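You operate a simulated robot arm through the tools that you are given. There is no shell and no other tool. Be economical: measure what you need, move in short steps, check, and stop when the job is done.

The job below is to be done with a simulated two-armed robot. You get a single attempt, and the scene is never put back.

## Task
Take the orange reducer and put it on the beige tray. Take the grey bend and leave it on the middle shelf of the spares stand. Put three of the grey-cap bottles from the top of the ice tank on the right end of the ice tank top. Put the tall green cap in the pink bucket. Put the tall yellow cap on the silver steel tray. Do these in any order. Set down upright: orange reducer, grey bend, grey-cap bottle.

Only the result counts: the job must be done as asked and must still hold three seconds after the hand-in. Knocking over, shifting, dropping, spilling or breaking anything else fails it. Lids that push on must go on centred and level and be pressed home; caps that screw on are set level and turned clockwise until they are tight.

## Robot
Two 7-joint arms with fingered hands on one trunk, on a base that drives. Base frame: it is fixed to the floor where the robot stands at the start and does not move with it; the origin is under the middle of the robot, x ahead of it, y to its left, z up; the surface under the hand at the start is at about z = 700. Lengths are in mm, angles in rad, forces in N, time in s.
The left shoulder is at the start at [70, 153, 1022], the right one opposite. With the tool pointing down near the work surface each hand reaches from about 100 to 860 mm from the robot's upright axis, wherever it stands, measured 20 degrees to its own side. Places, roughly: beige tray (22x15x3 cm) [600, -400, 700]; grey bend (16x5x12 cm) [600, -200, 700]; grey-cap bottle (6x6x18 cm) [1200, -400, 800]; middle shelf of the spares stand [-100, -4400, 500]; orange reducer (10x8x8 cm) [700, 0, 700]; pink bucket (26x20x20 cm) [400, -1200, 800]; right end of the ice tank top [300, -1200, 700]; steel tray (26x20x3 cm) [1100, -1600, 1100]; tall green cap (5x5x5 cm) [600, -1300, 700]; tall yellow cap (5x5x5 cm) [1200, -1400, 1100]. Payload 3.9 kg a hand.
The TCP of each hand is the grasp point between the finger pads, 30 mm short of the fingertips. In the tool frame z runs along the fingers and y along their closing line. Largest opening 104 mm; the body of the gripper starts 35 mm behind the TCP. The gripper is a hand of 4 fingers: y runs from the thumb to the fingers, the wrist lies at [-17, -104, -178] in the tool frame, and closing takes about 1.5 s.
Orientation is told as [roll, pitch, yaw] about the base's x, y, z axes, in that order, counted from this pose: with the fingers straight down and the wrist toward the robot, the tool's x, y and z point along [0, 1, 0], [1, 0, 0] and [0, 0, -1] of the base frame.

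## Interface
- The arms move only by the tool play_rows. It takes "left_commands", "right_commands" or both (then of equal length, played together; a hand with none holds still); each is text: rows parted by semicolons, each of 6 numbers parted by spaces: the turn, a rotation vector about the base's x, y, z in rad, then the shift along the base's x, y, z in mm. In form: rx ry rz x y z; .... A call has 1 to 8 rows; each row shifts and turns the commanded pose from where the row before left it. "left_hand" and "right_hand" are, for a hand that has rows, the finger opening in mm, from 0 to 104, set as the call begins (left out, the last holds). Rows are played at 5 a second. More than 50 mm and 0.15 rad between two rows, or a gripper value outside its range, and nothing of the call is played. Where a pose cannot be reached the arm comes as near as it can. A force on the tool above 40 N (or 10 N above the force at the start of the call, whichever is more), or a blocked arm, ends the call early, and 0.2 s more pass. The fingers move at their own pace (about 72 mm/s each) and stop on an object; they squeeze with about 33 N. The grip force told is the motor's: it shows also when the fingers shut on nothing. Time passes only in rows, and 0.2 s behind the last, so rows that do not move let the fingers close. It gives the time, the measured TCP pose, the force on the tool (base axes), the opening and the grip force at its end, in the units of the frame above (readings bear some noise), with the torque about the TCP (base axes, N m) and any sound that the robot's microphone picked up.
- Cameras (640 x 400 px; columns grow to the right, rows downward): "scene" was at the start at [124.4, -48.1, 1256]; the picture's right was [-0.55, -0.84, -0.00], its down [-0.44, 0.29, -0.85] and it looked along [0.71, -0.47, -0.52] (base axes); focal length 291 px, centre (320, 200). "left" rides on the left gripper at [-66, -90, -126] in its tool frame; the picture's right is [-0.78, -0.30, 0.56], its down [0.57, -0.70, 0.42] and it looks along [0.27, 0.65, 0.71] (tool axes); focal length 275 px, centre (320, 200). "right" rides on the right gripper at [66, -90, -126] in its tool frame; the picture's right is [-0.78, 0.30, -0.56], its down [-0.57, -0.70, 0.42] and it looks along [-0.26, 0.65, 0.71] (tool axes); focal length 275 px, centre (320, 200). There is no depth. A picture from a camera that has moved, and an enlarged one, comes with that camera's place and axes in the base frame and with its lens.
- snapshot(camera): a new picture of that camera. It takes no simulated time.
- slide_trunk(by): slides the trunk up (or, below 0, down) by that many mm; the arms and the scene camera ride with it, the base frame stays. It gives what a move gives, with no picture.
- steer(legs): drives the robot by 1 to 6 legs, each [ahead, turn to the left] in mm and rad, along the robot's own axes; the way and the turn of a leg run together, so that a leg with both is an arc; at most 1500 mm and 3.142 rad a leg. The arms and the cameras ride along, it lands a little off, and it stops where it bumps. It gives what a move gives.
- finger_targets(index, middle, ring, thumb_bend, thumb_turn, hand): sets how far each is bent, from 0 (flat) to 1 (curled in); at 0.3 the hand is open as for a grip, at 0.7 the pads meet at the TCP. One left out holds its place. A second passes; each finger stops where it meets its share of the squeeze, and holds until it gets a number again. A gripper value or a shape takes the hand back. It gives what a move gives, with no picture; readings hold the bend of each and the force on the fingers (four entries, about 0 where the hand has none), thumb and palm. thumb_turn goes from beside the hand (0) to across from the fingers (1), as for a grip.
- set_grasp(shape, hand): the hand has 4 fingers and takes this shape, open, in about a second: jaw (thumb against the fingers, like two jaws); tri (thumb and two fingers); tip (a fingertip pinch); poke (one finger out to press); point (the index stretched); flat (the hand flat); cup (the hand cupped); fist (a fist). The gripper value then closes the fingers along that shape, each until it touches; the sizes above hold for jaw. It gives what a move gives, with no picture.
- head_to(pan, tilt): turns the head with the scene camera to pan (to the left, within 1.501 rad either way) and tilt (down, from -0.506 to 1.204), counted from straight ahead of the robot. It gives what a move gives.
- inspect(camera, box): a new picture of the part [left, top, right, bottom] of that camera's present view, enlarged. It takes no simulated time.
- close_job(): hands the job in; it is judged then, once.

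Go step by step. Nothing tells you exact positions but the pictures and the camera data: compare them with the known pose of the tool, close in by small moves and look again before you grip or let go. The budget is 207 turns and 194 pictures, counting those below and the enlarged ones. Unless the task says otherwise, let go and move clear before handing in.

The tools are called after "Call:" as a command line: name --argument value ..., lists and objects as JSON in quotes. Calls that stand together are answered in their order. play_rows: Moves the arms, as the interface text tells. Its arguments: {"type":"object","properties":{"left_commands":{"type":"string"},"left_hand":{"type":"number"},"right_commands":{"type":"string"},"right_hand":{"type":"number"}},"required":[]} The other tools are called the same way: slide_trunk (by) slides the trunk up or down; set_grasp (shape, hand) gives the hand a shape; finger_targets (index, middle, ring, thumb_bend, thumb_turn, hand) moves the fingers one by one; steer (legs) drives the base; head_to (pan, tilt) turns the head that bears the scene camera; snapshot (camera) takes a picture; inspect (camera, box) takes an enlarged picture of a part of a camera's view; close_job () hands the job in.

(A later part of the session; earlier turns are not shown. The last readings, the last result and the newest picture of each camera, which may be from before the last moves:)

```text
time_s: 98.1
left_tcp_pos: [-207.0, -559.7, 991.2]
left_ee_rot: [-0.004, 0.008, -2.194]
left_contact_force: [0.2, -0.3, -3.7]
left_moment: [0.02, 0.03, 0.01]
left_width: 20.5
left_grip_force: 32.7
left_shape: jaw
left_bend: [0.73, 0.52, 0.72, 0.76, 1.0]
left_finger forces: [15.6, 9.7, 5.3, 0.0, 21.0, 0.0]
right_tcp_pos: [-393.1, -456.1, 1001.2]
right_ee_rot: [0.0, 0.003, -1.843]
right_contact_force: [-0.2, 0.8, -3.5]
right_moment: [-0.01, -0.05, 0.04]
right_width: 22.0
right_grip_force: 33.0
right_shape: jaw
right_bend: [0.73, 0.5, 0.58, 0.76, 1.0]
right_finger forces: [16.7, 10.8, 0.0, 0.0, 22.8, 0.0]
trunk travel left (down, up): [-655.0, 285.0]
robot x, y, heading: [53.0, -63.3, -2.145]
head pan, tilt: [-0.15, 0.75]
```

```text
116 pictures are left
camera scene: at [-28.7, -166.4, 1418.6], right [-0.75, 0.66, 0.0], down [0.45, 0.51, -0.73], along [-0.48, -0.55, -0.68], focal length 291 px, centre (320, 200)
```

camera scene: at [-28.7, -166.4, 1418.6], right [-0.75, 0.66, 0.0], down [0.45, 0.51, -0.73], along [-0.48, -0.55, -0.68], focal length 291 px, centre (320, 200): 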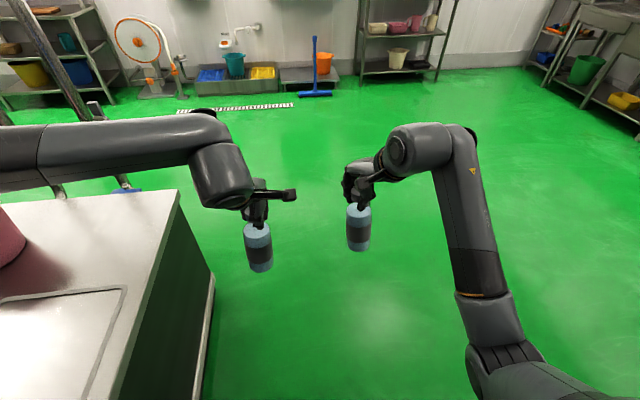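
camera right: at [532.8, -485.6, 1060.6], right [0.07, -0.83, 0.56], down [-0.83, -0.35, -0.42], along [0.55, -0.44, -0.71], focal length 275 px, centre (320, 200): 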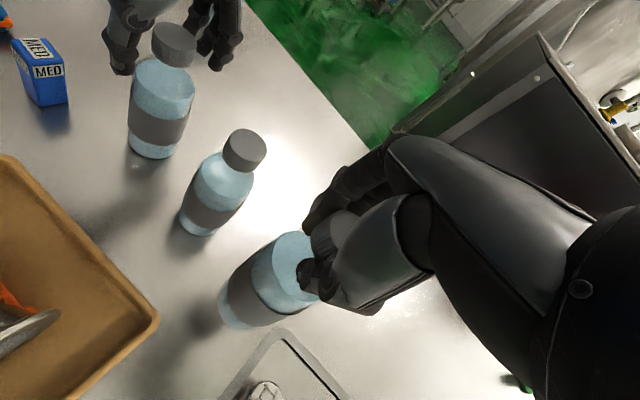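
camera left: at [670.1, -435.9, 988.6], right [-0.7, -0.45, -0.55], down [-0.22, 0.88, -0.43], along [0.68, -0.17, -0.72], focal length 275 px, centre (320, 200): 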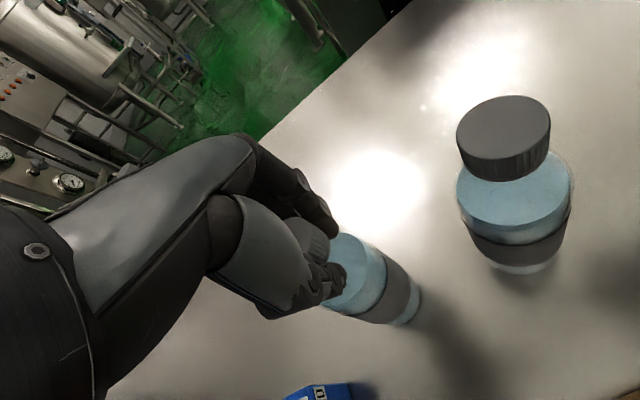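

Turned along the tank front. Drive 690 mm and turn to face the tank again.

Call:
steer --legs '[[690, 0], [0, 1.555]]'

Call:
head_to --pan -0.2 --tilt 0.7

Call:
snapshot --camera "scene"

```text
time_s: 105.7
left_tcp_pos: [173.0, -913.6, 992.5]
left_ee_rot: [-0.002, 0.006, -0.629]
left_contact_force: [-0.1, 0.1, -2.8]
left_moment: [-0.04, 0.03, 0.02]
left_width: 19.7
left_grip_force: 32.9
left_shape: jaw
left_bend: [0.73, 0.52, 0.72, 0.77, 1.0]
left_finger forces: [15.7, 9.3, 5.8, 0.0, 20.4, 0.0]
right_tcp_pos: [68.5, -1097.9, 1000.7]
right_ee_rot: [0.003, 0.001, -0.279]
right_contact_force: [0.4, -0.8, -3.2]
right_moment: [0.03, 0.02, 0.02]
right_width: 21.7
right_grip_force: 32.7
right_shape: jaw
right_bend: [0.73, 0.5, 0.58, 0.76, 1.0]
right_finger forces: [16.3, 10.6, 0.1, 0.0, 22.2, 0.0]
trunk travel left (down, up): [-655.0, 285.0]
robot x, y, heading: [-319.6, -648.5, -0.578]
head pan, tilt: [-0.15, 0.75]
```

```text
time_s: 106.3
left_tcp_pos: [173.5, -914.3, 991.6]
left_ee_rot: [-0.004, 0.008, -0.629]
left_contact_force: [-0.4, 0.9, -3.0]
left_moment: [-0.06, 0.04, 0.02]
left_width: 20.0
left_grip_force: 32.8
left_shape: jaw
left_bend: [0.73, 0.52, 0.72, 0.77, 1.0]
left_finger forces: [15.6, 9.5, 5.7, 0.0, 20.4, 0.1]
right_tcp_pos: [69.8, -1098.0, 1001.1]
right_ee_rot: [0.002, 0.002, -0.279]
right_contact_force: [0.0, 0.2, -3.4]
right_moment: [0.05, 0.01, 0.01]
right_width: 21.6
right_grip_force: 32.5
right_shape: jaw
right_bend: [0.73, 0.5, 0.58, 0.76, 1.0]
right_finger forces: [16.4, 10.6, 0.1, 0.1, 22.0, 0.1]
trunk travel left (down, up): [-655.0, 285.0]
robot x, y, heading: [-323.1, -646.6, -0.579]
head pan, tilt: [-0.201, 0.7]
```

```text
115 pictures are left
camera scene: at [-220.1, -735.3, 1422.8], right [-0.7, -0.71, 0.0], down [-0.46, 0.45, -0.76], along [0.54, -0.54, -0.65], focal length 291 px, centre (320, 200)
```

scene: 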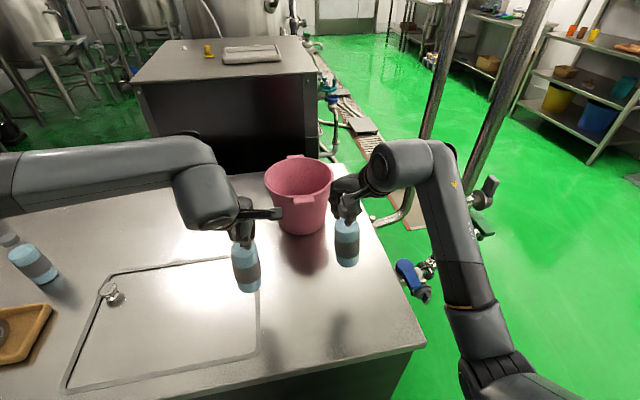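

I see the free right-end strip in front of the bucket. I'll put the right bottle at about (30,-1126), first lowering near the surface.

Call:
play_rows --right_commands "0 0 0 -20 -14 -10;0 0 0 -20 -14 -20;0 0 0 0 0 -30;0 0 0 0 0 -30;0 0 0 0 0 -25;0 0 0 0 0 0"

Call:
snapshot --camera "scene"

Call:
snapshot --camera "right"

```text
time_s: 107.7
left_tcp_pos: [174.9, -913.8, 993.6]
left_ee_rot: [-0.004, 0.007, -0.629]
left_contact_force: [0.8, 0.0, -4.6]
left_moment: [-0.02, 0.05, -0.02]
left_width: 20.0
left_grip_force: 33.1
left_shape: jaw
left_bend: [0.73, 0.52, 0.72, 0.77, 1.0]
left_finger forces: [15.5, 9.4, 5.6, 0.0, 20.5, 0.1]
right_tcp_pos: [28.5, -1126.2, 883.7]
right_ee_rot: [0.001, 0.003, -0.28]
right_contact_force: [0.4, 0.3, -3.5]
right_moment: [0.03, -0.03, 0.0]
right_width: 21.4
right_grip_force: 33.0
right_shape: jaw
right_bend: [0.73, 0.5, 0.58, 0.76, 1.0]
right_finger forces: [16.0, 10.9, 0.0, 0.1, 22.2, 0.0]
trunk travel left (down, up): [-655.0, 285.0]
robot x, y, heading: [-325.6, -652.0, -0.579]
head pan, tilt: [-0.201, 0.7]
```

```text
114 pictures are left
camera scene: at [-220.0, -735.2, 1422.8], right [-0.7, -0.71, 0.0], down [-0.46, 0.45, -0.76], along [0.54, -0.54, -0.64], focal length 291 px, centre (320, 200)
```

scene: 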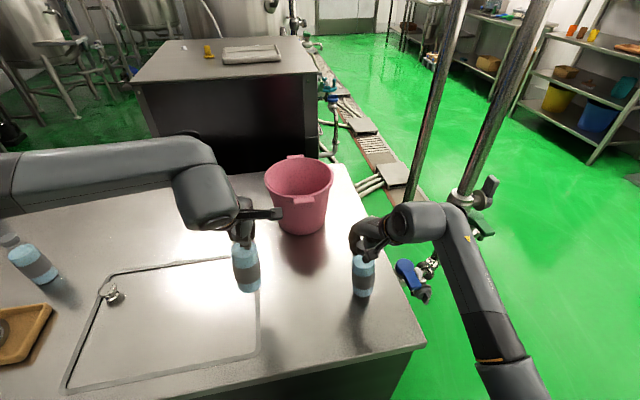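

```text
113 pictures are left
camera right: at [-39.9, -1040.4, 1012.1], right [0.07, -0.83, 0.56], down [-0.83, -0.36, -0.42], along [0.55, -0.43, -0.71], focal length 275 px, centre (320, 200)
```

right: 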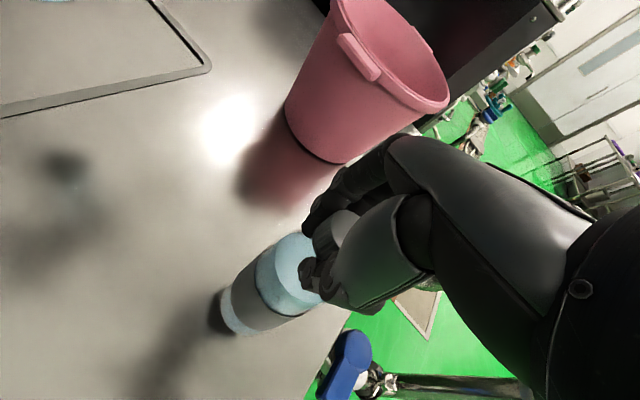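

Good spot. Lower gently to contact.

Call:
play_rows --right_commands "0 0 0 0 0 -10;0 0 0 0 0 -6;0 0 0 0 0 -3;0 0 0 0 0 -2;0 0 0 0 0 -2;0 0 0 0 0 -2"

Call:
inspect --camera "scene" --box '[280, 180, 460, 360]'

```text
time_s: 109.1
left_tcp_pos: [173.4, -913.0, 993.4]
left_ee_rot: [-0.003, 0.004, -0.631]
left_contact_force: [0.5, -0.2, -3.5]
left_moment: [-0.05, 0.02, 0.0]
left_width: 20.0
left_grip_force: 32.8
left_shape: jaw
left_bend: [0.73, 0.52, 0.72, 0.77, 1.0]
left_finger forces: [15.5, 9.4, 5.7, 0.0, 20.5, 0.0]
right_tcp_pos: [28.4, -1125.4, 864.7]
right_ee_rot: [0.0, -0.007, -0.279]
right_contact_force: [-1.8, 0.6, 16.6]
right_moment: [-0.1, -0.16, -0.04]
right_width: 21.7
right_grip_force: 32.9
right_shape: jaw
right_bend: [0.74, 0.5, 0.58, 0.76, 1.0]
right_finger forces: [18.8, 12.9, 0.0, 0.0, 29.2, 0.0]
trunk travel left (down, up): [-655.0, 285.0]
robot x, y, heading: [-322.2, -645.9, -0.584]
head pan, tilt: [-0.201, 0.7]
```

```text
2.22 times, centred on (370, 270) of scene
camera zoom: at [-222.8, -732.6, 1423.5], right [-0.7, -0.71, 0.0], down [-0.46, 0.45, -0.77], along [0.54, -0.54, -0.64], focal length 646 px, centre (209, 44)
```

zoom: 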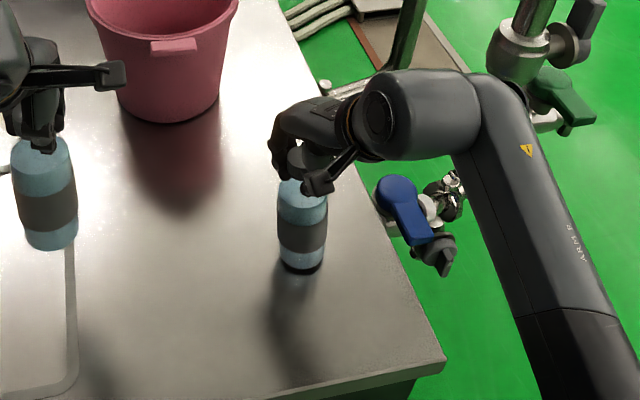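

Seated. Ease, open, and rise.

Call:
play_rows --right_commands "0 0 0 0 0 1.5;0 0 0 0 0 0;0 0 0 0 0 0;0 0 0 0 0 0;0 0 0 0 0 0" --right_hand 75

Call:
play_rows --right_commands "0 0 0 0 0 20;0 0 0 0 0 40;0 0 0 0 0 50;0 0 0 0 0 30;0 0 0 0 0 0"

Call:
snapshot --camera "scene"

```text
time_s: 110.3
left_tcp_pos: [173.4, -912.5, 992.4]
left_ee_rot: [-0.003, 0.007, -0.631]
left_contact_force: [0.3, -0.2, -4.1]
left_moment: [-0.07, 0.05, 0.0]
left_width: 20.2
left_grip_force: 33.5
left_shape: jaw
left_bend: [0.73, 0.52, 0.72, 0.77, 1.0]
left_finger forces: [15.7, 9.4, 6.1, 0.0, 20.8, 0.1]
right_tcp_pos: [28.8, -1125.8, 863.4]
right_ee_rot: [0.001, 0.003, -0.278]
right_contact_force: [-0.3, 0.1, -0.2]
right_moment: [-0.02, 0.0, 0.02]
right_width: 74.5
right_grip_force: 0.1
right_shape: jaw
right_bend: [0.27, 0.36, 0.33, 0.55, 0.99]
right_finger forces: [0.0, 0.0, 0.1, 0.0, 0.0, 0.0]
trunk travel left (down, up): [-655.0, 285.0]
robot x, y, heading: [-319.9, -644.6, -0.579]
head pan, tilt: [-0.201, 0.7]
```

```text
time_s: 111.5
left_tcp_pos: [172.8, -912.9, 992.6]
left_ee_rot: [-0.004, 0.005, -0.63]
left_contact_force: [-0.7, 0.3, -2.4]
left_moment: [-0.04, 0.05, -0.01]
left_width: 20.4
left_grip_force: 33.1
left_shape: jaw
left_bend: [0.73, 0.52, 0.72, 0.77, 1.0]
left_finger forces: [15.7, 9.5, 6.0, 0.0, 20.8, 0.0]
right_tcp_pos: [28.2, -1127.0, 1002.7]
right_ee_rot: [0.003, 0.002, -0.278]
right_contact_force: [0.0, 0.2, 0.8]
right_moment: [-0.02, -0.04, 0.0]
right_width: 74.5
right_grip_force: 0.1
right_shape: jaw
right_bend: [0.27, 0.36, 0.33, 0.55, 0.99]
right_finger forces: [0.0, 0.0, 0.0, 0.1, 0.0, 0.1]
trunk travel left (down, up): [-655.0, 285.0]
robot x, y, heading: [-322.3, -649.4, -0.575]
head pan, tilt: [-0.201, 0.7]
```

```text
111 pictures are left
camera scene: at [-220.7, -735.0, 1422.9], right [-0.7, -0.71, 0.0], down [-0.46, 0.45, -0.76], along [0.54, -0.54, -0.64], focal length 291 px, centre (320, 200)
```

scene: 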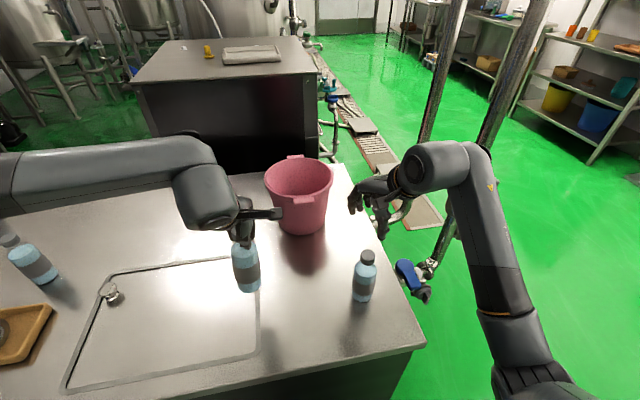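

Right bottle stands. Withdraw the right hand and bring the left bottle to about (105,-1013).

Call:
play_rows --right_commands "0 0 0 -40 10 0;0 0 0 -40 10 0;0 0 0 -40 10 0;0 0 0 -40 10 0;0 0 0 -40 10 0;0 0 0 0 0 0;0 0 0 0 0 0;0 0 0 0 0 0" --left_commands "0 0 0 0 0 0;0 0 -0.05 -17 -25 0;0 0 -0.05 -17 -25 0;0 0 -0.05 -17 -25 -10;0 0 -0.05 -17 -25 -20;0 0 0 0 0 -30;0 0 0 0 0 -30;0 0 0 0 0 -15"

Call:
snapshot --camera "scene"

```text
time_s: 113.3
left_tcp_pos: [103.9, -1014.5, 889.0]
left_ee_rot: [-0.004, 0.006, -0.829]
left_contact_force: [0.3, 0.0, -3.3]
left_moment: [-0.02, 0.02, -0.02]
left_width: 19.8
left_grip_force: 33.2
left_shape: jaw
left_bend: [0.73, 0.53, 0.72, 0.77, 1.0]
left_finger forces: [15.8, 9.4, 6.6, 0.0, 20.7, 0.0]
right_tcp_pos: [-172.2, -1075.3, 1002.2]
right_ee_rot: [0.002, 0.001, -0.279]
right_contact_force: [0.1, -1.2, 0.3]
right_moment: [-0.01, -0.01, 0.02]
right_width: 74.6
right_grip_force: 0.2
right_shape: jaw
right_bend: [0.27, 0.36, 0.33, 0.55, 0.99]
right_finger forces: [0.0, 0.0, 0.1, 0.0, 0.0, 0.0]
trunk travel left (down, up): [-655.0, 285.0]
robot x, y, heading: [-318.4, -651.3, -0.581]
head pan, tilt: [-0.201, 0.7]
```

```text
110 pictures are left
camera scene: at [-221.2, -735.4, 1422.9], right [-0.7, -0.71, 0.0], down [-0.46, 0.45, -0.76], along [0.54, -0.54, -0.64], focal length 291 px, centre (320, 200)
```

scene: 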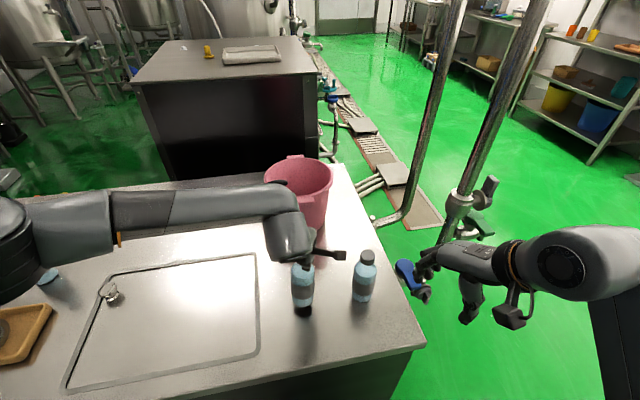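

Call:
play_rows --left_commands "0 0 0 0 0 -12;0 0 0 0 0 -8;0 0 0 0 0 -3;0 0 0 0 0 -2;0 0 0 0 0 -2;0 0 0 0 0 -2;0 0 0 0 0 -2"

Call:
inspect --camera "scene" --box '[220, 160, 420, 340]'

```text
time_s: 115.1
left_tcp_pos: [104.2, -1017.0, 865.2]
left_ee_rot: [-0.011, -0.009, -0.831]
left_contact_force: [-2.3, 5.3, 26.4]
left_moment: [0.64, 0.19, 0.04]
left_width: 20.6
left_grip_force: 33.2
left_shape: jaw
left_bend: [0.73, 0.53, 0.72, 0.77, 1.0]
left_finger forces: [18.7, 10.4, 15.2, 0.0, 40.0, 0.1]
right_tcp_pos: [-172.4, -1074.7, 1003.3]
right_ee_rot: [0.0, -0.001, -0.278]
right_contact_force: [-0.4, -0.4, -0.3]
right_moment: [-0.01, 0.03, 0.01]
right_width: 74.8
right_grip_force: 0.1
right_shape: jaw
right_bend: [0.27, 0.36, 0.33, 0.55, 0.99]
right_finger forces: [0.1, 0.1, 0.1, 0.0, 0.0, 0.0]
trunk travel left (down, up): [-655.0, 285.0]
robot x, y, heading: [-323.2, -648.6, -0.58]
head pan, tilt: [-0.201, 0.7]
stopped in row 7 (left hand): the force on the tool passed its limit at 41 N (the readings are from after the stop); the commanded pose is now the measured one
```

```text
2.22 times, centred on (320, 250) of scene
camera zoom: at [-222.6, -733.1, 1423.1], right [-0.7, -0.71, 0.0], down [-0.46, 0.45, -0.77], along [0.55, -0.54, -0.64], focal length 646 px, centre (320, 89)
```

zoom: 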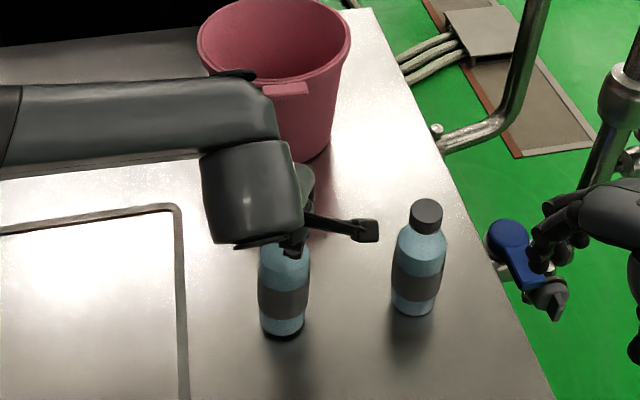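

Seated with too much press; raise 2 mm, then open slowly and rise.

Call:
play_rows --left_commands "0 0 0 0 0 2;0 0 0 0 0 0"

Call:
play_rows --left_commands "0 0 0 0 0 0;0 0 0 0 0 0;0 0 0 0 0 0;0 0 0 0 0 0;0 0 0 0 0 0" --left_hand 75

Call:
inspect --camera "scene" --box '[220, 160, 420, 340]'

Call:
play_rows --left_commands "0 0 0 0 0 20;0 0 0 0 0 40;0 0 0 0 0 50;0 0 0 0 0 20;0 0 0 0 0 0"

Call:
snapshot --camera "scene"

```text
time_s: 115.7
left_tcp_pos: [103.8, -1015.2, 864.8]
left_ee_rot: [-0.007, -0.005, -0.831]
left_contact_force: [-1.7, 2.7, 19.6]
left_moment: [0.08, -0.07, 0.02]
left_width: 20.4
left_grip_force: 32.9
left_shape: jaw
left_bend: [0.74, 0.53, 0.72, 0.78, 0.99]
left_finger forces: [19.4, 9.4, 16.1, 0.0, 27.4, 0.1]
right_tcp_pos: [-173.6, -1074.3, 1003.3]
right_ee_rot: [-0.002, -0.001, -0.279]
right_contact_force: [-0.2, 0.1, -0.6]
right_moment: [0.0, 0.01, 0.03]
right_width: 74.5
right_grip_force: 0.1
right_shape: jaw
right_bend: [0.27, 0.36, 0.33, 0.55, 0.99]
right_finger forces: [0.1, 0.0, 0.0, 0.1, 0.0, 0.0]
trunk travel left (down, up): [-655.0, 285.0]
robot x, y, heading: [-320.1, -647.0, -0.578]
head pan, tilt: [-0.201, 0.7]
```

```text
time_s: 116.9
left_tcp_pos: [105.1, -1015.7, 862.4]
left_ee_rot: [-0.007, -0.001, -0.829]
left_contact_force: [0.0, 0.1, 0.1]
left_moment: [0.0, 0.04, -0.01]
left_width: 74.6
left_grip_force: 0.1
left_shape: jaw
left_bend: [0.27, 0.36, 0.33, 0.55, 0.99]
left_finger forces: [0.0, 0.0, 0.1, 0.0, 0.0, 0.0]
right_tcp_pos: [-172.6, -1075.7, 1002.9]
right_ee_rot: [0.002, -0.001, -0.278]
right_contact_force: [-0.8, 0.1, 0.4]
right_moment: [0.0, 0.02, 0.02]
right_width: 74.6
right_grip_force: 0.0
right_shape: jaw
right_bend: [0.27, 0.36, 0.33, 0.55, 0.99]
right_finger forces: [0.1, 0.1, 0.0, 0.0, 0.1, 0.0]
trunk travel left (down, up): [-655.0, 285.0]
robot x, y, heading: [-323.2, -652.1, -0.577]
head pan, tilt: [-0.201, 0.7]
```

```text
2.22 times, centred on (320, 250) of scene
camera zoom: at [-221.5, -734.5, 1423.0], right [-0.7, -0.71, 0.0], down [-0.46, 0.45, -0.77], along [0.54, -0.54, -0.64], focal length 646 px, centre (320, 89)
```

zoom: 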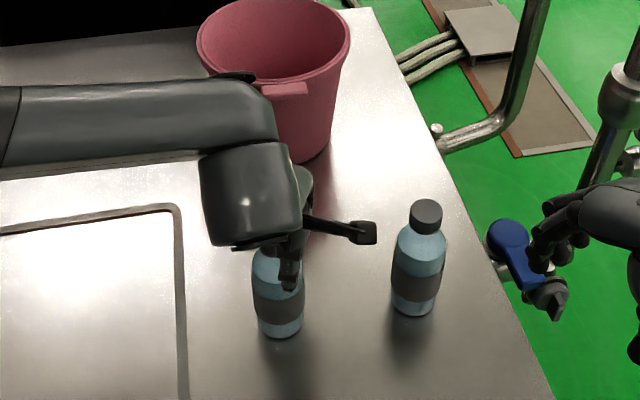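

```text
time_s: 118.1
left_tcp_pos: [106.6, -1015.5, 994.5]
left_ee_rot: [-0.007, -0.001, -0.831]
left_contact_force: [-0.3, 0.5, -0.5]
left_moment: [-0.01, 0.0, -0.01]
left_width: 74.7
left_grip_force: 0.0
left_shape: jaw
left_bend: [0.27, 0.36, 0.33, 0.55, 0.99]
left_finger forces: [0.0, 0.1, 0.1, 0.0, 0.1, 0.0]
right_tcp_pos: [-171.5, -1076.4, 1002.9]
right_ee_rot: [0.001, 0.0, -0.279]
right_contact_force: [0.6, 0.4, -0.1]
right_moment: [0.02, -0.01, -0.01]
right_width: 74.6
right_grip_force: 0.2
right_shape: jaw
right_bend: [0.27, 0.36, 0.33, 0.55, 0.99]
right_finger forces: [0.1, 0.1, 0.1, 0.0, 0.0, 0.0]
trunk travel left (down, up): [-655.0, 285.0]
robot x, y, heading: [-322.1, -651.2, -0.576]
head pan, tilt: [-0.201, 0.7]
```

```text
107 pictures are left
camera scene: at [-221.1, -734.8, 1422.9], right [-0.7, -0.71, 0.0], down [-0.46, 0.45, -0.76], along [0.54, -0.54, -0.64], focal length 291 px, centre (320, 200)
```

scene: 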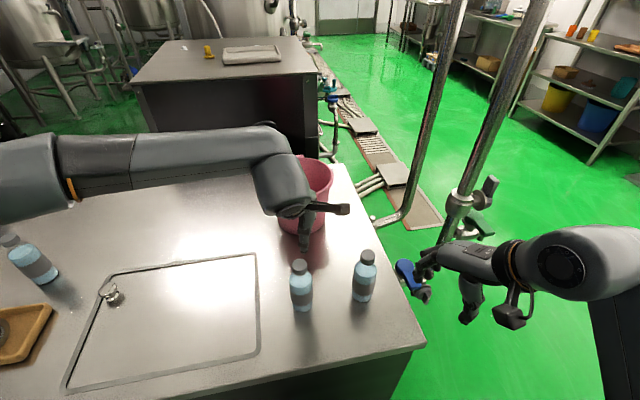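

Two bottles stand at the right end. Retract the left hand and drive back for the third bottle and the bend.

Call:
play_rows --left_commands "0 0 0.05 -20 37 0;0 0 0.05 -20 37 0;0 0 0.05 -20 37 0;0 0 0.05 -20 37 0;0 0 0 0 0 0"

Call:
steer --legs '[[0, 1.56], [680, 0], [0, -1.571]]'

Call:
head_to --pan 0.1 --tilt 0.75

Call:
snapshot --camera "scene"

```text
time_s: 119.3
left_tcp_pos: [25.9, -870.5, 992.7]
left_ee_rot: [-0.007, -0.002, -0.629]
left_contact_force: [0.7, -0.2, 0.0]
left_moment: [-0.01, 0.0, 0.0]
left_width: 74.6
left_grip_force: 0.0
left_shape: jaw
left_bend: [0.27, 0.36, 0.33, 0.55, 0.99]
left_finger forces: [0.0, 0.1, 0.0, 0.0, 0.0, 0.0]
right_tcp_pos: [-171.0, -1075.7, 1003.0]
right_ee_rot: [0.002, 0.003, -0.279]
right_contact_force: [-0.8, -0.4, -0.3]
right_moment: [0.0, 0.0, 0.02]
right_width: 74.7
right_grip_force: 0.0
right_shape: jaw
right_bend: [0.27, 0.36, 0.33, 0.55, 0.99]
right_finger forces: [0.0, 0.0, 0.1, 0.0, 0.0, 0.0]
trunk travel left (down, up): [-655.0, 285.0]
robot x, y, heading: [-325.6, -645.1, -0.579]
head pan, tilt: [-0.201, 0.7]
```

```text
time_s: 130.6
left_tcp_pos: [393.2, -291.7, 992.3]
left_ee_rot: [-0.006, -0.002, -0.593]
left_contact_force: [0.1, 0.3, -0.1]
left_moment: [0.02, 0.01, 0.01]
left_width: 74.8
left_grip_force: 0.1
left_shape: jaw
left_bend: [0.27, 0.36, 0.33, 0.55, 0.99]
left_finger forces: [0.0, 0.0, 0.0, 0.0, 0.0, 0.1]
right_tcp_pos: [205.0, -503.9, 1003.1]
right_ee_rot: [0.001, 0.0, -0.242]
right_contact_force: [0.9, 0.5, 0.4]
right_moment: [0.01, -0.03, 0.02]
right_width: 74.7
right_grip_force: 0.0
right_shape: jaw
right_bend: [0.27, 0.36, 0.33, 0.55, 0.99]
right_finger forces: [0.0, 0.0, 0.0, 0.0, 0.0, 0.0]
trunk travel left (down, up): [-655.0, 285.0]
robot x, y, heading: [39.3, -83.3, -0.541]
head pan, tilt: [-0.201, 0.7]
```

```text
time_s: 131.4
left_tcp_pos: [394.7, -291.8, 993.4]
left_ee_rot: [-0.007, -0.002, -0.593]
left_contact_force: [0.5, -0.4, 0.8]
left_moment: [0.01, -0.03, 0.01]
left_width: 74.8
left_grip_force: 0.0
left_shape: jaw
left_bend: [0.27, 0.36, 0.33, 0.55, 0.99]
left_finger forces: [0.0, 0.0, 0.1, 0.0, 0.0, 0.1]
right_tcp_pos: [205.3, -504.1, 1002.0]
right_ee_rot: [0.001, 0.0, -0.241]
right_contact_force: [0.4, -0.2, 0.1]
right_moment: [-0.02, 0.01, -0.01]
right_width: 74.9
right_grip_force: 0.0
right_shape: jaw
right_bend: [0.27, 0.36, 0.33, 0.55, 0.99]
right_finger forces: [0.0, 0.1, 0.0, 0.0, 0.0, 0.1]
trunk travel left (down, up): [-655.0, 285.0]
robot x, y, heading: [40.3, -86.6, -0.543]
head pan, tilt: [0.099, 0.75]
```

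```text
106 pictures are left
camera scene: at [155.1, -143.4, 1418.7], right [-0.43, -0.9, 0.0], down [-0.62, 0.29, -0.73], along [0.66, -0.31, -0.68], focal length 291 px, centre (320, 200)
```

scene: 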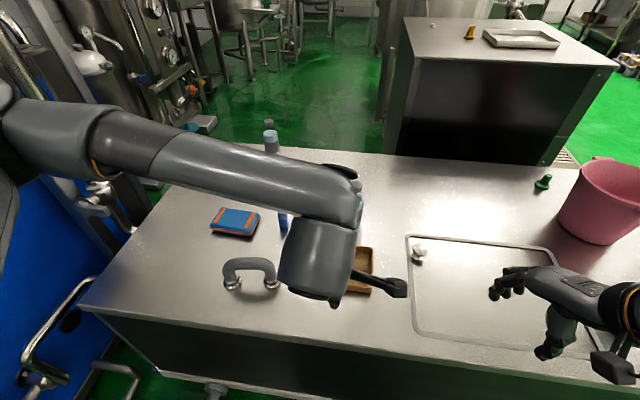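

Drive 50 forward, then bring the left hand over the bend and the right toward the third bottle.

Call:
steer --legs '[[50, 0]]'

Call:
play_rows --left_commands "0.007 0.002 0.025 30 27 -10;0 0 0.025 30 27 -10;0 0 0.025 30 27 -10;0 0 0.025 30 27 -10;0 0 0.025 30 27 -10;0 0 0.025 31 25 -10;0 0 0 0 0 0;0 0 0 0 0 0" --right_commands "0 0 0 45 1 -5;0 0 0 45 1 -5;0 0 0 45 1 -5;0 0 0 45 1 -5;0 0 0 45 1 -5;0 0 0 45 1 -5;0 0 0 45 1 -5;0 0 0 45 1 -5" --left_hand 104

Call:
snapshot --camera "right"

Call:
snapshot --camera "left"

Call:
snapshot --camera "scene"

```text
time_s: 132.3
left_tcp_pos: [434.3, -315.0, 995.2]
left_ee_rot: [-0.007, -0.006, -0.593]
left_contact_force: [0.9, 0.2, -0.4]
left_moment: [-0.01, -0.04, -0.04]
left_width: 74.6
left_grip_force: 0.1
left_shape: jaw
left_bend: [0.27, 0.36, 0.33, 0.55, 0.99]
left_finger forces: [0.0, 0.0, 0.0, 0.1, 0.0, 0.1]
right_tcp_pos: [244.3, -527.7, 1005.1]
right_ee_rot: [0.0, -0.005, -0.241]
right_contact_force: [0.0, -0.3, 0.1]
right_moment: [-0.01, 0.01, -0.04]
right_width: 74.6
right_grip_force: 0.0
right_shape: jaw
right_bend: [0.27, 0.36, 0.33, 0.55, 0.99]
right_finger forces: [0.0, 0.0, 0.0, 0.1, 0.0, 0.0]
trunk travel left (down, up): [-655.0, 285.0]
robot x, y, heading: [80.7, -105.0, -0.538]
head pan, tilt: [0.099, 0.75]
```

```text
time_s: 134.2
left_tcp_pos: [618.8, -158.3, 932.0]
left_ee_rot: [-0.002, 0.005, -0.445]
left_contact_force: [-0.9, -0.4, 0.0]
left_moment: [0.0, 0.03, -0.03]
left_width: 103.6
left_grip_force: 0.2
left_shape: jaw
left_bend: [0.3, 0.3, 0.3, 0.3, 0.97]
left_finger forces: [0.0, 0.1, 0.1, 0.0, 0.0, 0.1]
right_tcp_pos: [606.7, -532.1, 961.2]
right_ee_rot: [0.005, 0.0, -0.233]
right_contact_force: [-0.4, 0.5, -0.3]
right_moment: [0.01, 0.04, -0.03]
right_width: 74.6
right_grip_force: 0.0
right_shape: jaw
right_bend: [0.27, 0.36, 0.33, 0.55, 0.99]
right_finger forces: [0.0, 0.0, 0.2, 0.0, 0.1, 0.0]
right hand out of reach, approached as far as the arm can: row 8
trunk travel left (down, up): [-655.0, 285.0]
robot x, y, heading: [81.6, -108.7, -0.542]
head pan, tilt: [0.099, 0.75]
```

```text
105 pictures are left
camera right: at [534.9, -448.8, 1089.2], right [0.11, -0.83, 0.55], down [-0.81, -0.39, -0.43], along [0.57, -0.4, -0.72], focal length 275 px, centre (320, 200)
```

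right: 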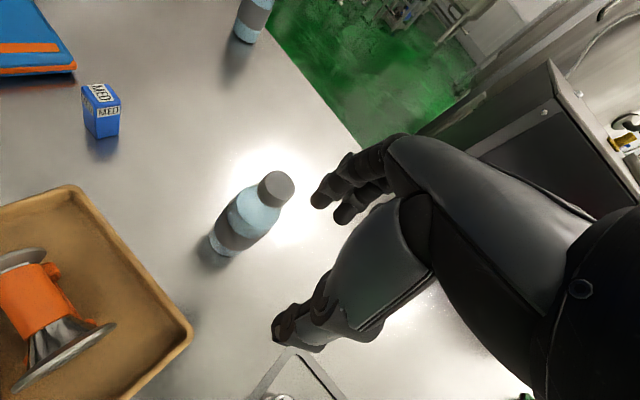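

```text
104 pictures are left
camera left: at [509.4, -179.7, 1058.1], right [-0.6, -0.57, -0.55], down [-0.39, 0.82, -0.42], along [0.7, -0.04, -0.72], focal length 275 px, centre (320, 200)
```

left: 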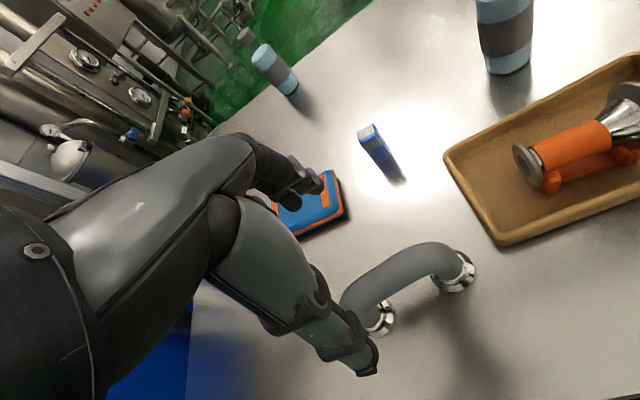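

```text
103 pictures are left
camera scene: at [199.5, -169.3, 1418.5], right [-0.43, -0.9, 0.0], down [-0.62, 0.29, -0.73], along [0.66, -0.31, -0.68], focal length 291 px, centre (320, 200)
```

scene: 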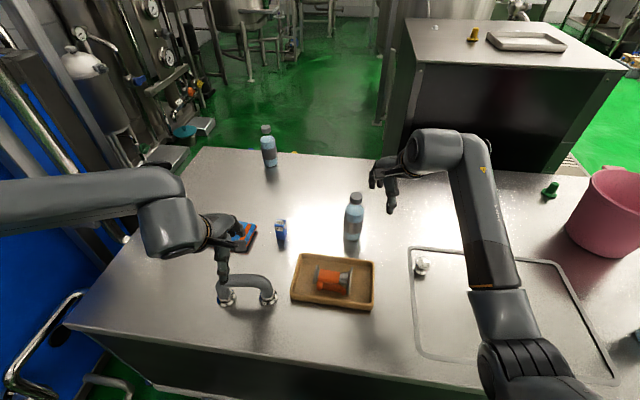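

Left hand is nearly over the bend; shift (8,-8) and lower. Right hand: more yaw and reach to (699,-518).

Call:
play_rows --left_commands "0 0 0 8 -8 -10;0 0 0 0 0 -25;0 0 0 0 0 -25;0 0 0 0 0 -20;0 0 0 0 0 0;0 0 0 0 0 0" --right_commands "0 0 0.1 0 0 0;0 0 0.1 23 4 0;0 0 0.05 23 4 -10;0 0 0 23 4 -10;0 0 0 23 2 -15;0 0 0 0 0 0"

Call:
snapshot --camera "right"

Call:
snapshot --camera "left"

```text
time_s: 135.6
left_tcp_pos: [625.9, -164.8, 853.1]
left_ee_rot: [-0.002, 0.003, -0.443]
left_contact_force: [0.1, -0.4, -0.8]
left_moment: [0.01, 0.0, 0.02]
left_width: 103.6
left_grip_force: 0.1
left_shape: jaw
left_bend: [0.3, 0.3, 0.3, 0.3, 0.97]
left_finger forces: [0.0, 0.0, 0.0, 0.0, 0.1, 0.0]
right_tcp_pos: [696.6, -520.1, 929.3]
right_ee_rot: [0.002, 0.0, 0.009]
right_contact_force: [0.6, 0.5, -0.8]
right_moment: [-0.01, -0.01, 0.03]
right_width: 74.9
right_grip_force: 0.1
right_shape: jaw
right_bend: [0.27, 0.36, 0.33, 0.55, 0.99]
right_finger forces: [0.1, 0.0, 0.0, 0.0, 0.0, 0.1]
trunk travel left (down, up): [-655.0, 285.0]
robot x, y, heading: [80.4, -110.0, -0.537]
head pan, tilt: [0.099, 0.75]
```

```text
102 pictures are left
camera right: at [604.8, -456.3, 1055.2], right [0.3, -0.77, 0.56], down [-0.7, -0.58, -0.42], along [0.65, -0.26, -0.71], focal length 275 px, centre (320, 200)
```

right: 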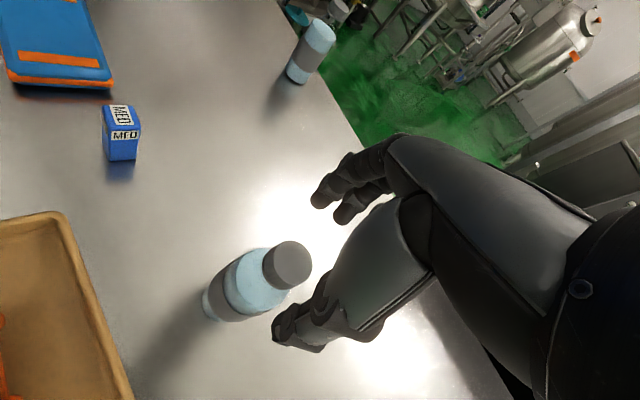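

```text
101 pictures are left
camera left: at [516.7, -187.6, 979.0], right [-0.6, -0.57, -0.55], down [-0.39, 0.82, -0.42], along [0.7, -0.04, -0.72], focal length 275 px, centre (320, 200)
```

left: 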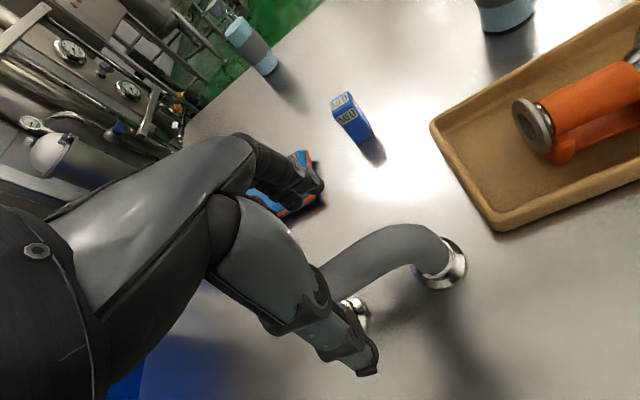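

Both are well aligned. Descend: right to the cap, left to the bend's bar; then close both.

Call:
play_rows --left_commands "0 0 0 0 0 -15;0 0 0 0 0 -15;0 0 0 0 0 -12;0 0 0 0 0 -11;0 0 0 0 0 0;0 0 0 0 0 0" --right_commands "0 0 0 0 0 -15;0 0 0 0 0 -15;0 0 0 0 0 -15;0 0 0 0 0 -12;0 0 0 0 0 -10;0 0 0 0 0 0"

Call:
snapshot --camera "left"

Call:
snapshot --camera "right"

```text
time_s: 136.9
left_tcp_pos: [626.1, -164.5, 799.3]
left_ee_rot: [-0.003, 0.005, -0.443]
left_contact_force: [-0.7, -0.8, 0.6]
left_moment: [0.02, 0.02, 0.06]
left_width: 103.8
left_grip_force: 0.1
left_shape: jaw
left_bend: [0.3, 0.3, 0.3, 0.3, 0.97]
left_finger forces: [0.0, 0.0, 0.1, 0.0, 0.0, 0.0]
right_tcp_pos: [696.6, -520.1, 859.5]
right_ee_rot: [0.002, -0.001, 0.009]
right_contact_force: [-0.1, -0.9, -0.3]
right_moment: [-0.02, 0.01, 0.01]
right_width: 74.4
right_grip_force: 0.1
right_shape: jaw
right_bend: [0.27, 0.36, 0.33, 0.55, 0.99]
right_finger forces: [0.1, 0.1, 0.0, 0.0, 0.0, 0.1]
trunk travel left (down, up): [-655.0, 285.0]
robot x, y, heading: [82.8, -105.9, -0.537]
head pan, tilt: [0.099, 0.75]
```

```text
100 pictures are left
camera left: at [517.6, -186.4, 924.6], right [-0.6, -0.57, -0.55], down [-0.39, 0.82, -0.42], along [0.7, -0.04, -0.72], focal length 275 px, centre (320, 200)
```

left: 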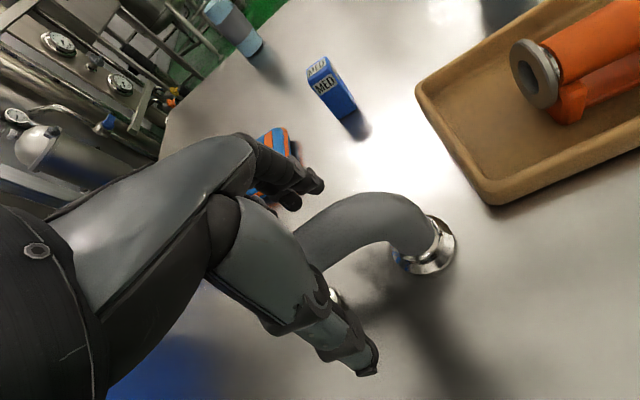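

```text
99 pictures are left
camera right: at [605.3, -455.4, 986.9], right [0.3, -0.77, 0.56], down [-0.7, -0.58, -0.42], along [0.65, -0.26, -0.71], focal length 275 px, centre (320, 200)
```

right: 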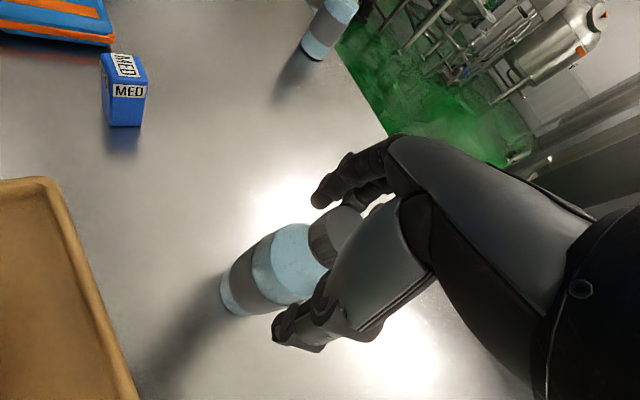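

Call:
play_rows --left_commands "0 0 0 0 0 0;0 0 0 0 0 0;0 0 0 0 0 0;0 0 0 0 0 0;0 0 0 0 0 0;0 0 0 0 0 0;0 0 0 0 0 0;0 0 0 0 0 0" --right_commands "0 0 0 0 0 0;0 0 0 0 0 0;0 0 0 0 0 0;0 0 0 0 0 0;0 0 0 0 0 0;0 0 0 0 0 0;0 0 0 0 0 0;0 0 0 0 0 0" --left_hand 0 --right_hand 0

Call:
play_rows --left_commands "0 0 0 0 0 10;0 0 0 0 0 20;0 0 0 0 0 30;0 0 0 0 0 30;0 0 0 0 0 0" --right_commands "0 0 0 0 0 10;0 0 0 0 0 20;0 0 0 0 0 30;0 0 0 0 0 30;0 0 0 0 0 0"

Call:
snapshot --camera "scene"

Call:
snapshot --camera "left"

```text
time_s: 138.8
left_tcp_pos: [625.8, -164.1, 798.2]
left_ee_rot: [-0.003, 0.004, -0.442]
left_contact_force: [0.4, -0.2, -0.6]
left_moment: [-0.05, 0.06, 0.02]
left_width: 21.7
left_grip_force: 32.7
left_shape: jaw
left_bend: [0.73, 0.59, 0.55, 0.76, 1.0]
left_finger forces: [15.7, 7.2, 3.8, 0.0, 26.2, 0.0]
right_tcp_pos: [696.1, -518.7, 862.0]
right_ee_rot: [0.0, 0.0, 0.008]
right_contact_force: [0.5, 1.2, 5.3]
right_moment: [0.0, -0.41, 0.01]
right_width: 25.7
right_grip_force: 33.0
right_shape: jaw
right_bend: [0.74, 0.47, 0.52, 0.74, 1.0]
right_finger forces: [15.1, 12.2, 0.0, 0.1, 23.3, 0.0]
trunk travel left (down, up): [-655.0, 285.0]
robot x, y, heading: [80.8, -109.7, -0.536]
head pan, tilt: [0.099, 0.75]
```

```text
time_s: 139.9
left_tcp_pos: [629.5, -165.5, 891.1]
left_ee_rot: [-0.003, 0.005, -0.445]
left_contact_force: [0.0, 0.9, -5.3]
left_moment: [-0.03, -0.01, 0.03]
left_width: 22.0
left_grip_force: 33.2
left_shape: jaw
left_bend: [0.73, 0.59, 0.55, 0.76, 1.0]
left_finger forces: [15.7, 7.1, 3.9, 0.1, 26.2, 0.0]
right_tcp_pos: [697.5, -518.1, 950.2]
right_ee_rot: [0.001, 0.003, 0.009]
right_contact_force: [0.0, -0.1, -3.2]
right_moment: [0.01, 0.03, -0.02]
right_width: 25.0
right_grip_force: 32.8
right_shape: jaw
right_bend: [0.74, 0.47, 0.52, 0.75, 1.0]
right_finger forces: [14.6, 9.7, 0.0, 0.0, 22.6, 0.1]
trunk travel left (down, up): [-655.0, 285.0]
robot x, y, heading: [80.5, -110.4, -0.54]
head pan, tilt: [0.099, 0.75]
```

```text
98 pictures are left
camera scene: at [199.8, -169.3, 1418.4], right [-0.43, -0.9, 0.0], down [-0.62, 0.29, -0.73], along [0.66, -0.31, -0.68], focal length 291 px, centre (320, 200)
```

scene: 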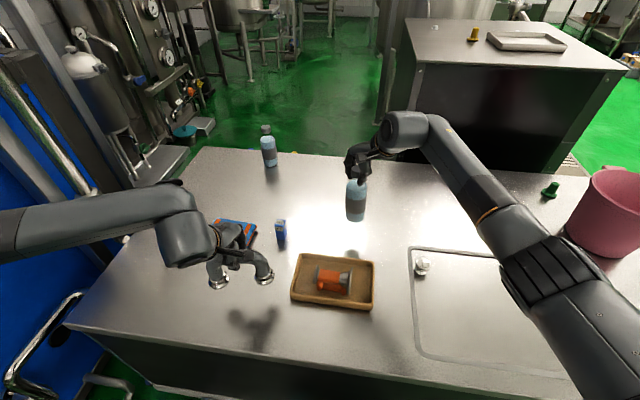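

```text
97 pictures are left
camera left: at [520.3, -187.7, 1016.6], right [-0.6, -0.57, -0.55], down [-0.39, 0.82, -0.42], along [0.69, -0.04, -0.72], focal length 275 px, centre (320, 200)
```

left: 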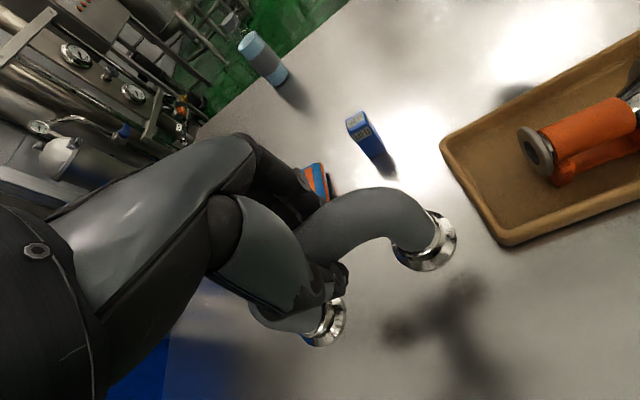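

Both held. Retract both to the robot.

Call:
play_rows --left_commands "0 0 0 -10 -5 22;0 0 0 -32 -14 22;0 0 0 -32 -14 22;0 0 0 -32 -14 22;0 0 0 -20 -10 0;0 0 0 0 0 0;0 0 0 0 0 0" --right_commands "0 0 -0.04 -20 -3 20;0 0 -0.04 -40 -3 20;0 0 -0.04 -40 -3 10;0 0 -0.04 -40 -3 0;0 0 -0.04 -40 -3 0;0 0 -0.04 -40 -3 0;0 0 0 -20 0 0"

Call:
snapshot --camera "scene"

```text
time_s: 141.6
left_tcp_pos: [499.4, -222.6, 980.2]
left_ee_rot: [-0.003, 0.003, -0.443]
left_contact_force: [-0.8, -0.6, -4.3]
left_moment: [-0.01, -0.01, 0.02]
left_width: 22.3
left_grip_force: 33.1
left_shape: jaw
left_bend: [0.73, 0.6, 0.55, 0.76, 1.0]
left_finger forces: [15.7, 7.0, 3.9, 0.1, 25.8, 0.0]
right_tcp_pos: [457.3, -537.4, 1001.1]
right_ee_rot: [0.003, -0.001, -0.231]
right_contact_force: [0.1, -0.2, -3.1]
right_moment: [0.06, 0.0, 0.0]
right_width: 24.9
right_grip_force: 32.8
right_shape: jaw
right_bend: [0.74, 0.47, 0.52, 0.75, 1.0]
right_finger forces: [15.5, 10.3, 0.0, 0.1, 23.4, 0.0]
trunk travel left (down, up): [-655.0, 285.0]
robot x, y, heading: [81.4, -112.5, -0.542]
head pan, tilt: [0.099, 0.75]
```

```text
96 pictures are left
camera scene: at [197.9, -169.6, 1418.7], right [-0.43, -0.9, 0.0], down [-0.62, 0.29, -0.73], along [0.66, -0.31, -0.68], focal length 291 px, centre (320, 200)
```

scene: 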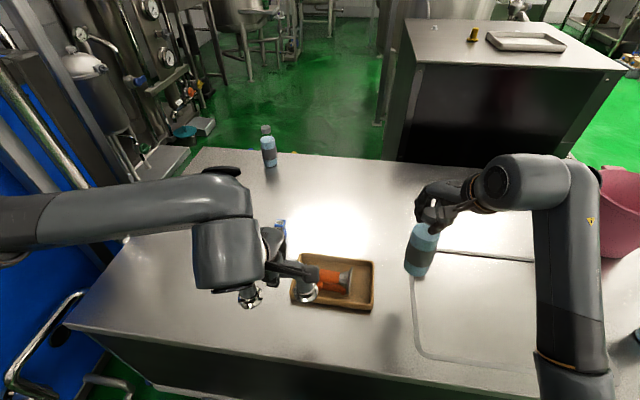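

Back off a bit, pull the right bottle in further and drive to the right end again.

Call:
play_rows --right_commands "0 0 0 -35 21 10;0 0 0 -35 21 10;0 0 0 -35 21 10;0 0 0 0 0 0"

Call:
steer --legs '[[-45, 0], [0, -1.61], [650, 0], [0, 1.571]]'

Call:
head_to --pan -0.2 --tilt 0.8

Call:
snapshot --camera "scene"

```text
time_s: 142.6
left_tcp_pos: [501.1, -224.0, 978.3]
left_ee_rot: [-0.002, 0.005, -0.444]
left_contact_force: [0.0, -0.5, -4.8]
left_moment: [-0.03, 0.03, -0.02]
left_width: 22.1
left_grip_force: 33.1
left_shape: jaw
left_bend: [0.73, 0.6, 0.55, 0.76, 1.0]
left_finger forces: [15.7, 7.0, 3.9, 0.0, 25.8, 0.0]
right_tcp_pos: [351.0, -473.4, 1030.8]
right_ee_rot: [0.003, 0.002, -0.231]
right_contact_force: [0.2, -0.6, -3.8]
right_moment: [0.01, 0.0, -0.01]
right_width: 25.2
right_grip_force: 32.9
right_shape: jaw
right_bend: [0.74, 0.47, 0.52, 0.75, 1.0]
right_finger forces: [15.6, 11.1, 0.1, 0.0, 23.8, 0.1]
trunk travel left (down, up): [-655.0, 285.0]
robot x, y, heading: [81.7, -107.5, -0.545]
head pan, tilt: [0.099, 0.75]
```

```text
time_s: 154.4
left_tcp_pos: [99.0, -773.9, 979.0]
left_ee_rot: [-0.003, 0.004, -0.493]
left_contact_force: [0.2, 0.5, -5.2]
left_moment: [0.0, 0.05, -0.02]
left_width: 22.0
left_grip_force: 33.3
left_shape: jaw
left_bend: [0.73, 0.6, 0.55, 0.77, 1.0]
left_finger forces: [15.3, 6.9, 3.9, 0.1, 25.1, 0.1]
right_tcp_pos: [-61.6, -1016.7, 1030.2]
right_ee_rot: [0.002, 0.001, -0.28]
right_contact_force: [0.4, -0.5, -2.6]
right_moment: [0.03, 0.01, 0.0]
right_width: 24.5
right_grip_force: 33.4
right_shape: jaw
right_bend: [0.74, 0.47, 0.52, 0.75, 1.0]
right_finger forces: [15.5, 10.2, 0.1, 0.0, 22.6, 0.0]
trunk travel left (down, up): [-655.0, 285.0]
robot x, y, heading: [-314.7, -640.3, -0.587]
head pan, tilt: [0.099, 0.75]
```

```text
time_s: 155.2
left_tcp_pos: [100.6, -773.7, 978.1]
left_ee_rot: [-0.003, 0.005, -0.489]
left_contact_force: [-0.3, -0.3, -4.9]
left_moment: [-0.02, 0.02, 0.01]
left_width: 22.0
left_grip_force: 33.4
left_shape: jaw
left_bend: [0.73, 0.6, 0.55, 0.77, 1.0]
left_finger forces: [15.4, 6.8, 3.8, 0.0, 25.1, 0.0]
right_tcp_pos: [-62.0, -1018.3, 1031.6]
right_ee_rot: [0.001, 0.002, -0.28]
right_contact_force: [-0.1, -0.3, -3.6]
right_moment: [-0.01, 0.0, 0.01]
right_width: 24.9
right_grip_force: 33.5
right_shape: jaw
right_bend: [0.74, 0.47, 0.52, 0.75, 1.0]
right_finger forces: [15.6, 10.2, 0.0, 0.0, 22.5, 0.0]
trunk travel left (down, up): [-655.0, 285.0]
robot x, y, heading: [-312.5, -642.3, -0.587]
head pan, tilt: [-0.201, 0.799]
```

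```text
95 pictures are left
camera scene: at [-216.1, -724.6, 1414.6], right [-0.71, -0.7, 0.0], down [-0.51, 0.51, -0.7], along [0.49, -0.49, -0.72], focal length 291 px, centre (320, 200)
```

scene: 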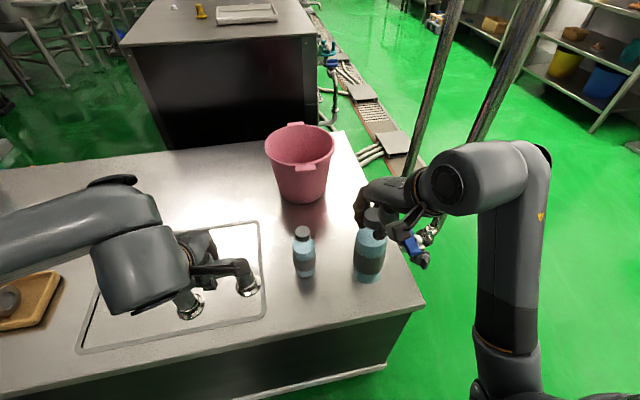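

Place the third bottle at about (-21,-1018), in front of the other two.

Call:
play_rows --right_commands "0 0 0 20 0 -20;0 0 0 21 0 -25;0 0 0 0 0 -30;0 0 0 0 0 -30;0 0 0 0 0 -25;0 0 0 0 0 -15;0 0 0 0 0 0"

Call:
inspect --camera "scene" --box '[240, 120, 480, 340]'

Call:
snapshot --camera "right"

```text
time_s: 156.8
left_tcp_pos: [99.0, -774.2, 979.9]
left_ee_rot: [-0.003, 0.004, -0.491]
left_contact_force: [0.0, -0.1, -4.5]
left_moment: [-0.04, 0.02, 0.0]
left_width: 21.9
left_grip_force: 32.8
left_shape: jaw
left_bend: [0.73, 0.6, 0.55, 0.77, 1.0]
left_finger forces: [15.5, 6.8, 3.7, 0.0, 25.1, 0.1]
right_tcp_pos: [-21.1, -1018.0, 884.6]
right_ee_rot: [-0.001, 0.002, -0.279]
right_contact_force: [-0.5, 0.3, -4.0]
right_moment: [0.01, -0.02, -0.04]
right_width: 24.7
right_grip_force: 33.7
right_shape: jaw
right_bend: [0.74, 0.47, 0.52, 0.75, 1.0]
right_finger forces: [15.4, 10.3, 0.0, 0.1, 23.2, 0.0]
trunk travel left (down, up): [-655.0, 285.0]
robot x, y, heading: [-315.7, -641.2, -0.589]
head pan, tilt: [-0.201, 0.799]
```

```text
1.82 times, centred on (360, 230) of scene
camera zoom: at [-216.0, -724.8, 1414.6], right [-0.71, -0.7, 0.0], down [-0.51, 0.51, -0.7], along [0.49, -0.49, -0.72], focal length 529 px, centre (247, 146)
```

zoom: 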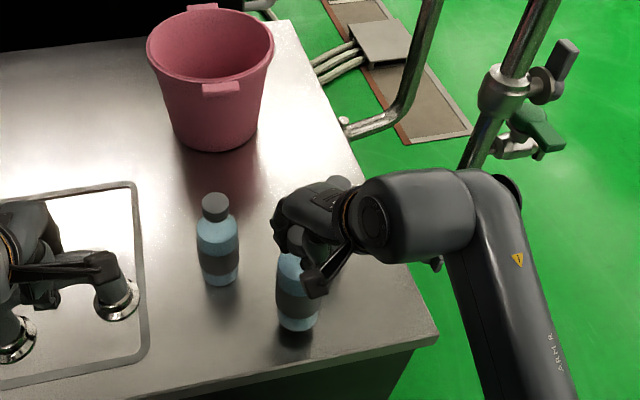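

```text
93 pictures are left
camera right: at [-89.2, -930.5, 1013.4], right [0.07, -0.83, 0.56], down [-0.83, -0.36, -0.42], along [0.55, -0.43, -0.72], focal length 275 px, centre (320, 200)
```

right: 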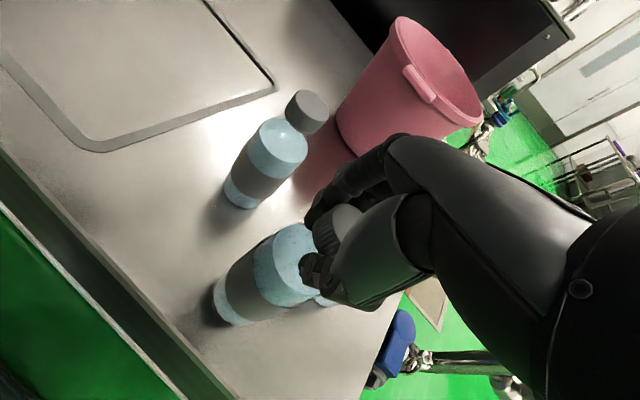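

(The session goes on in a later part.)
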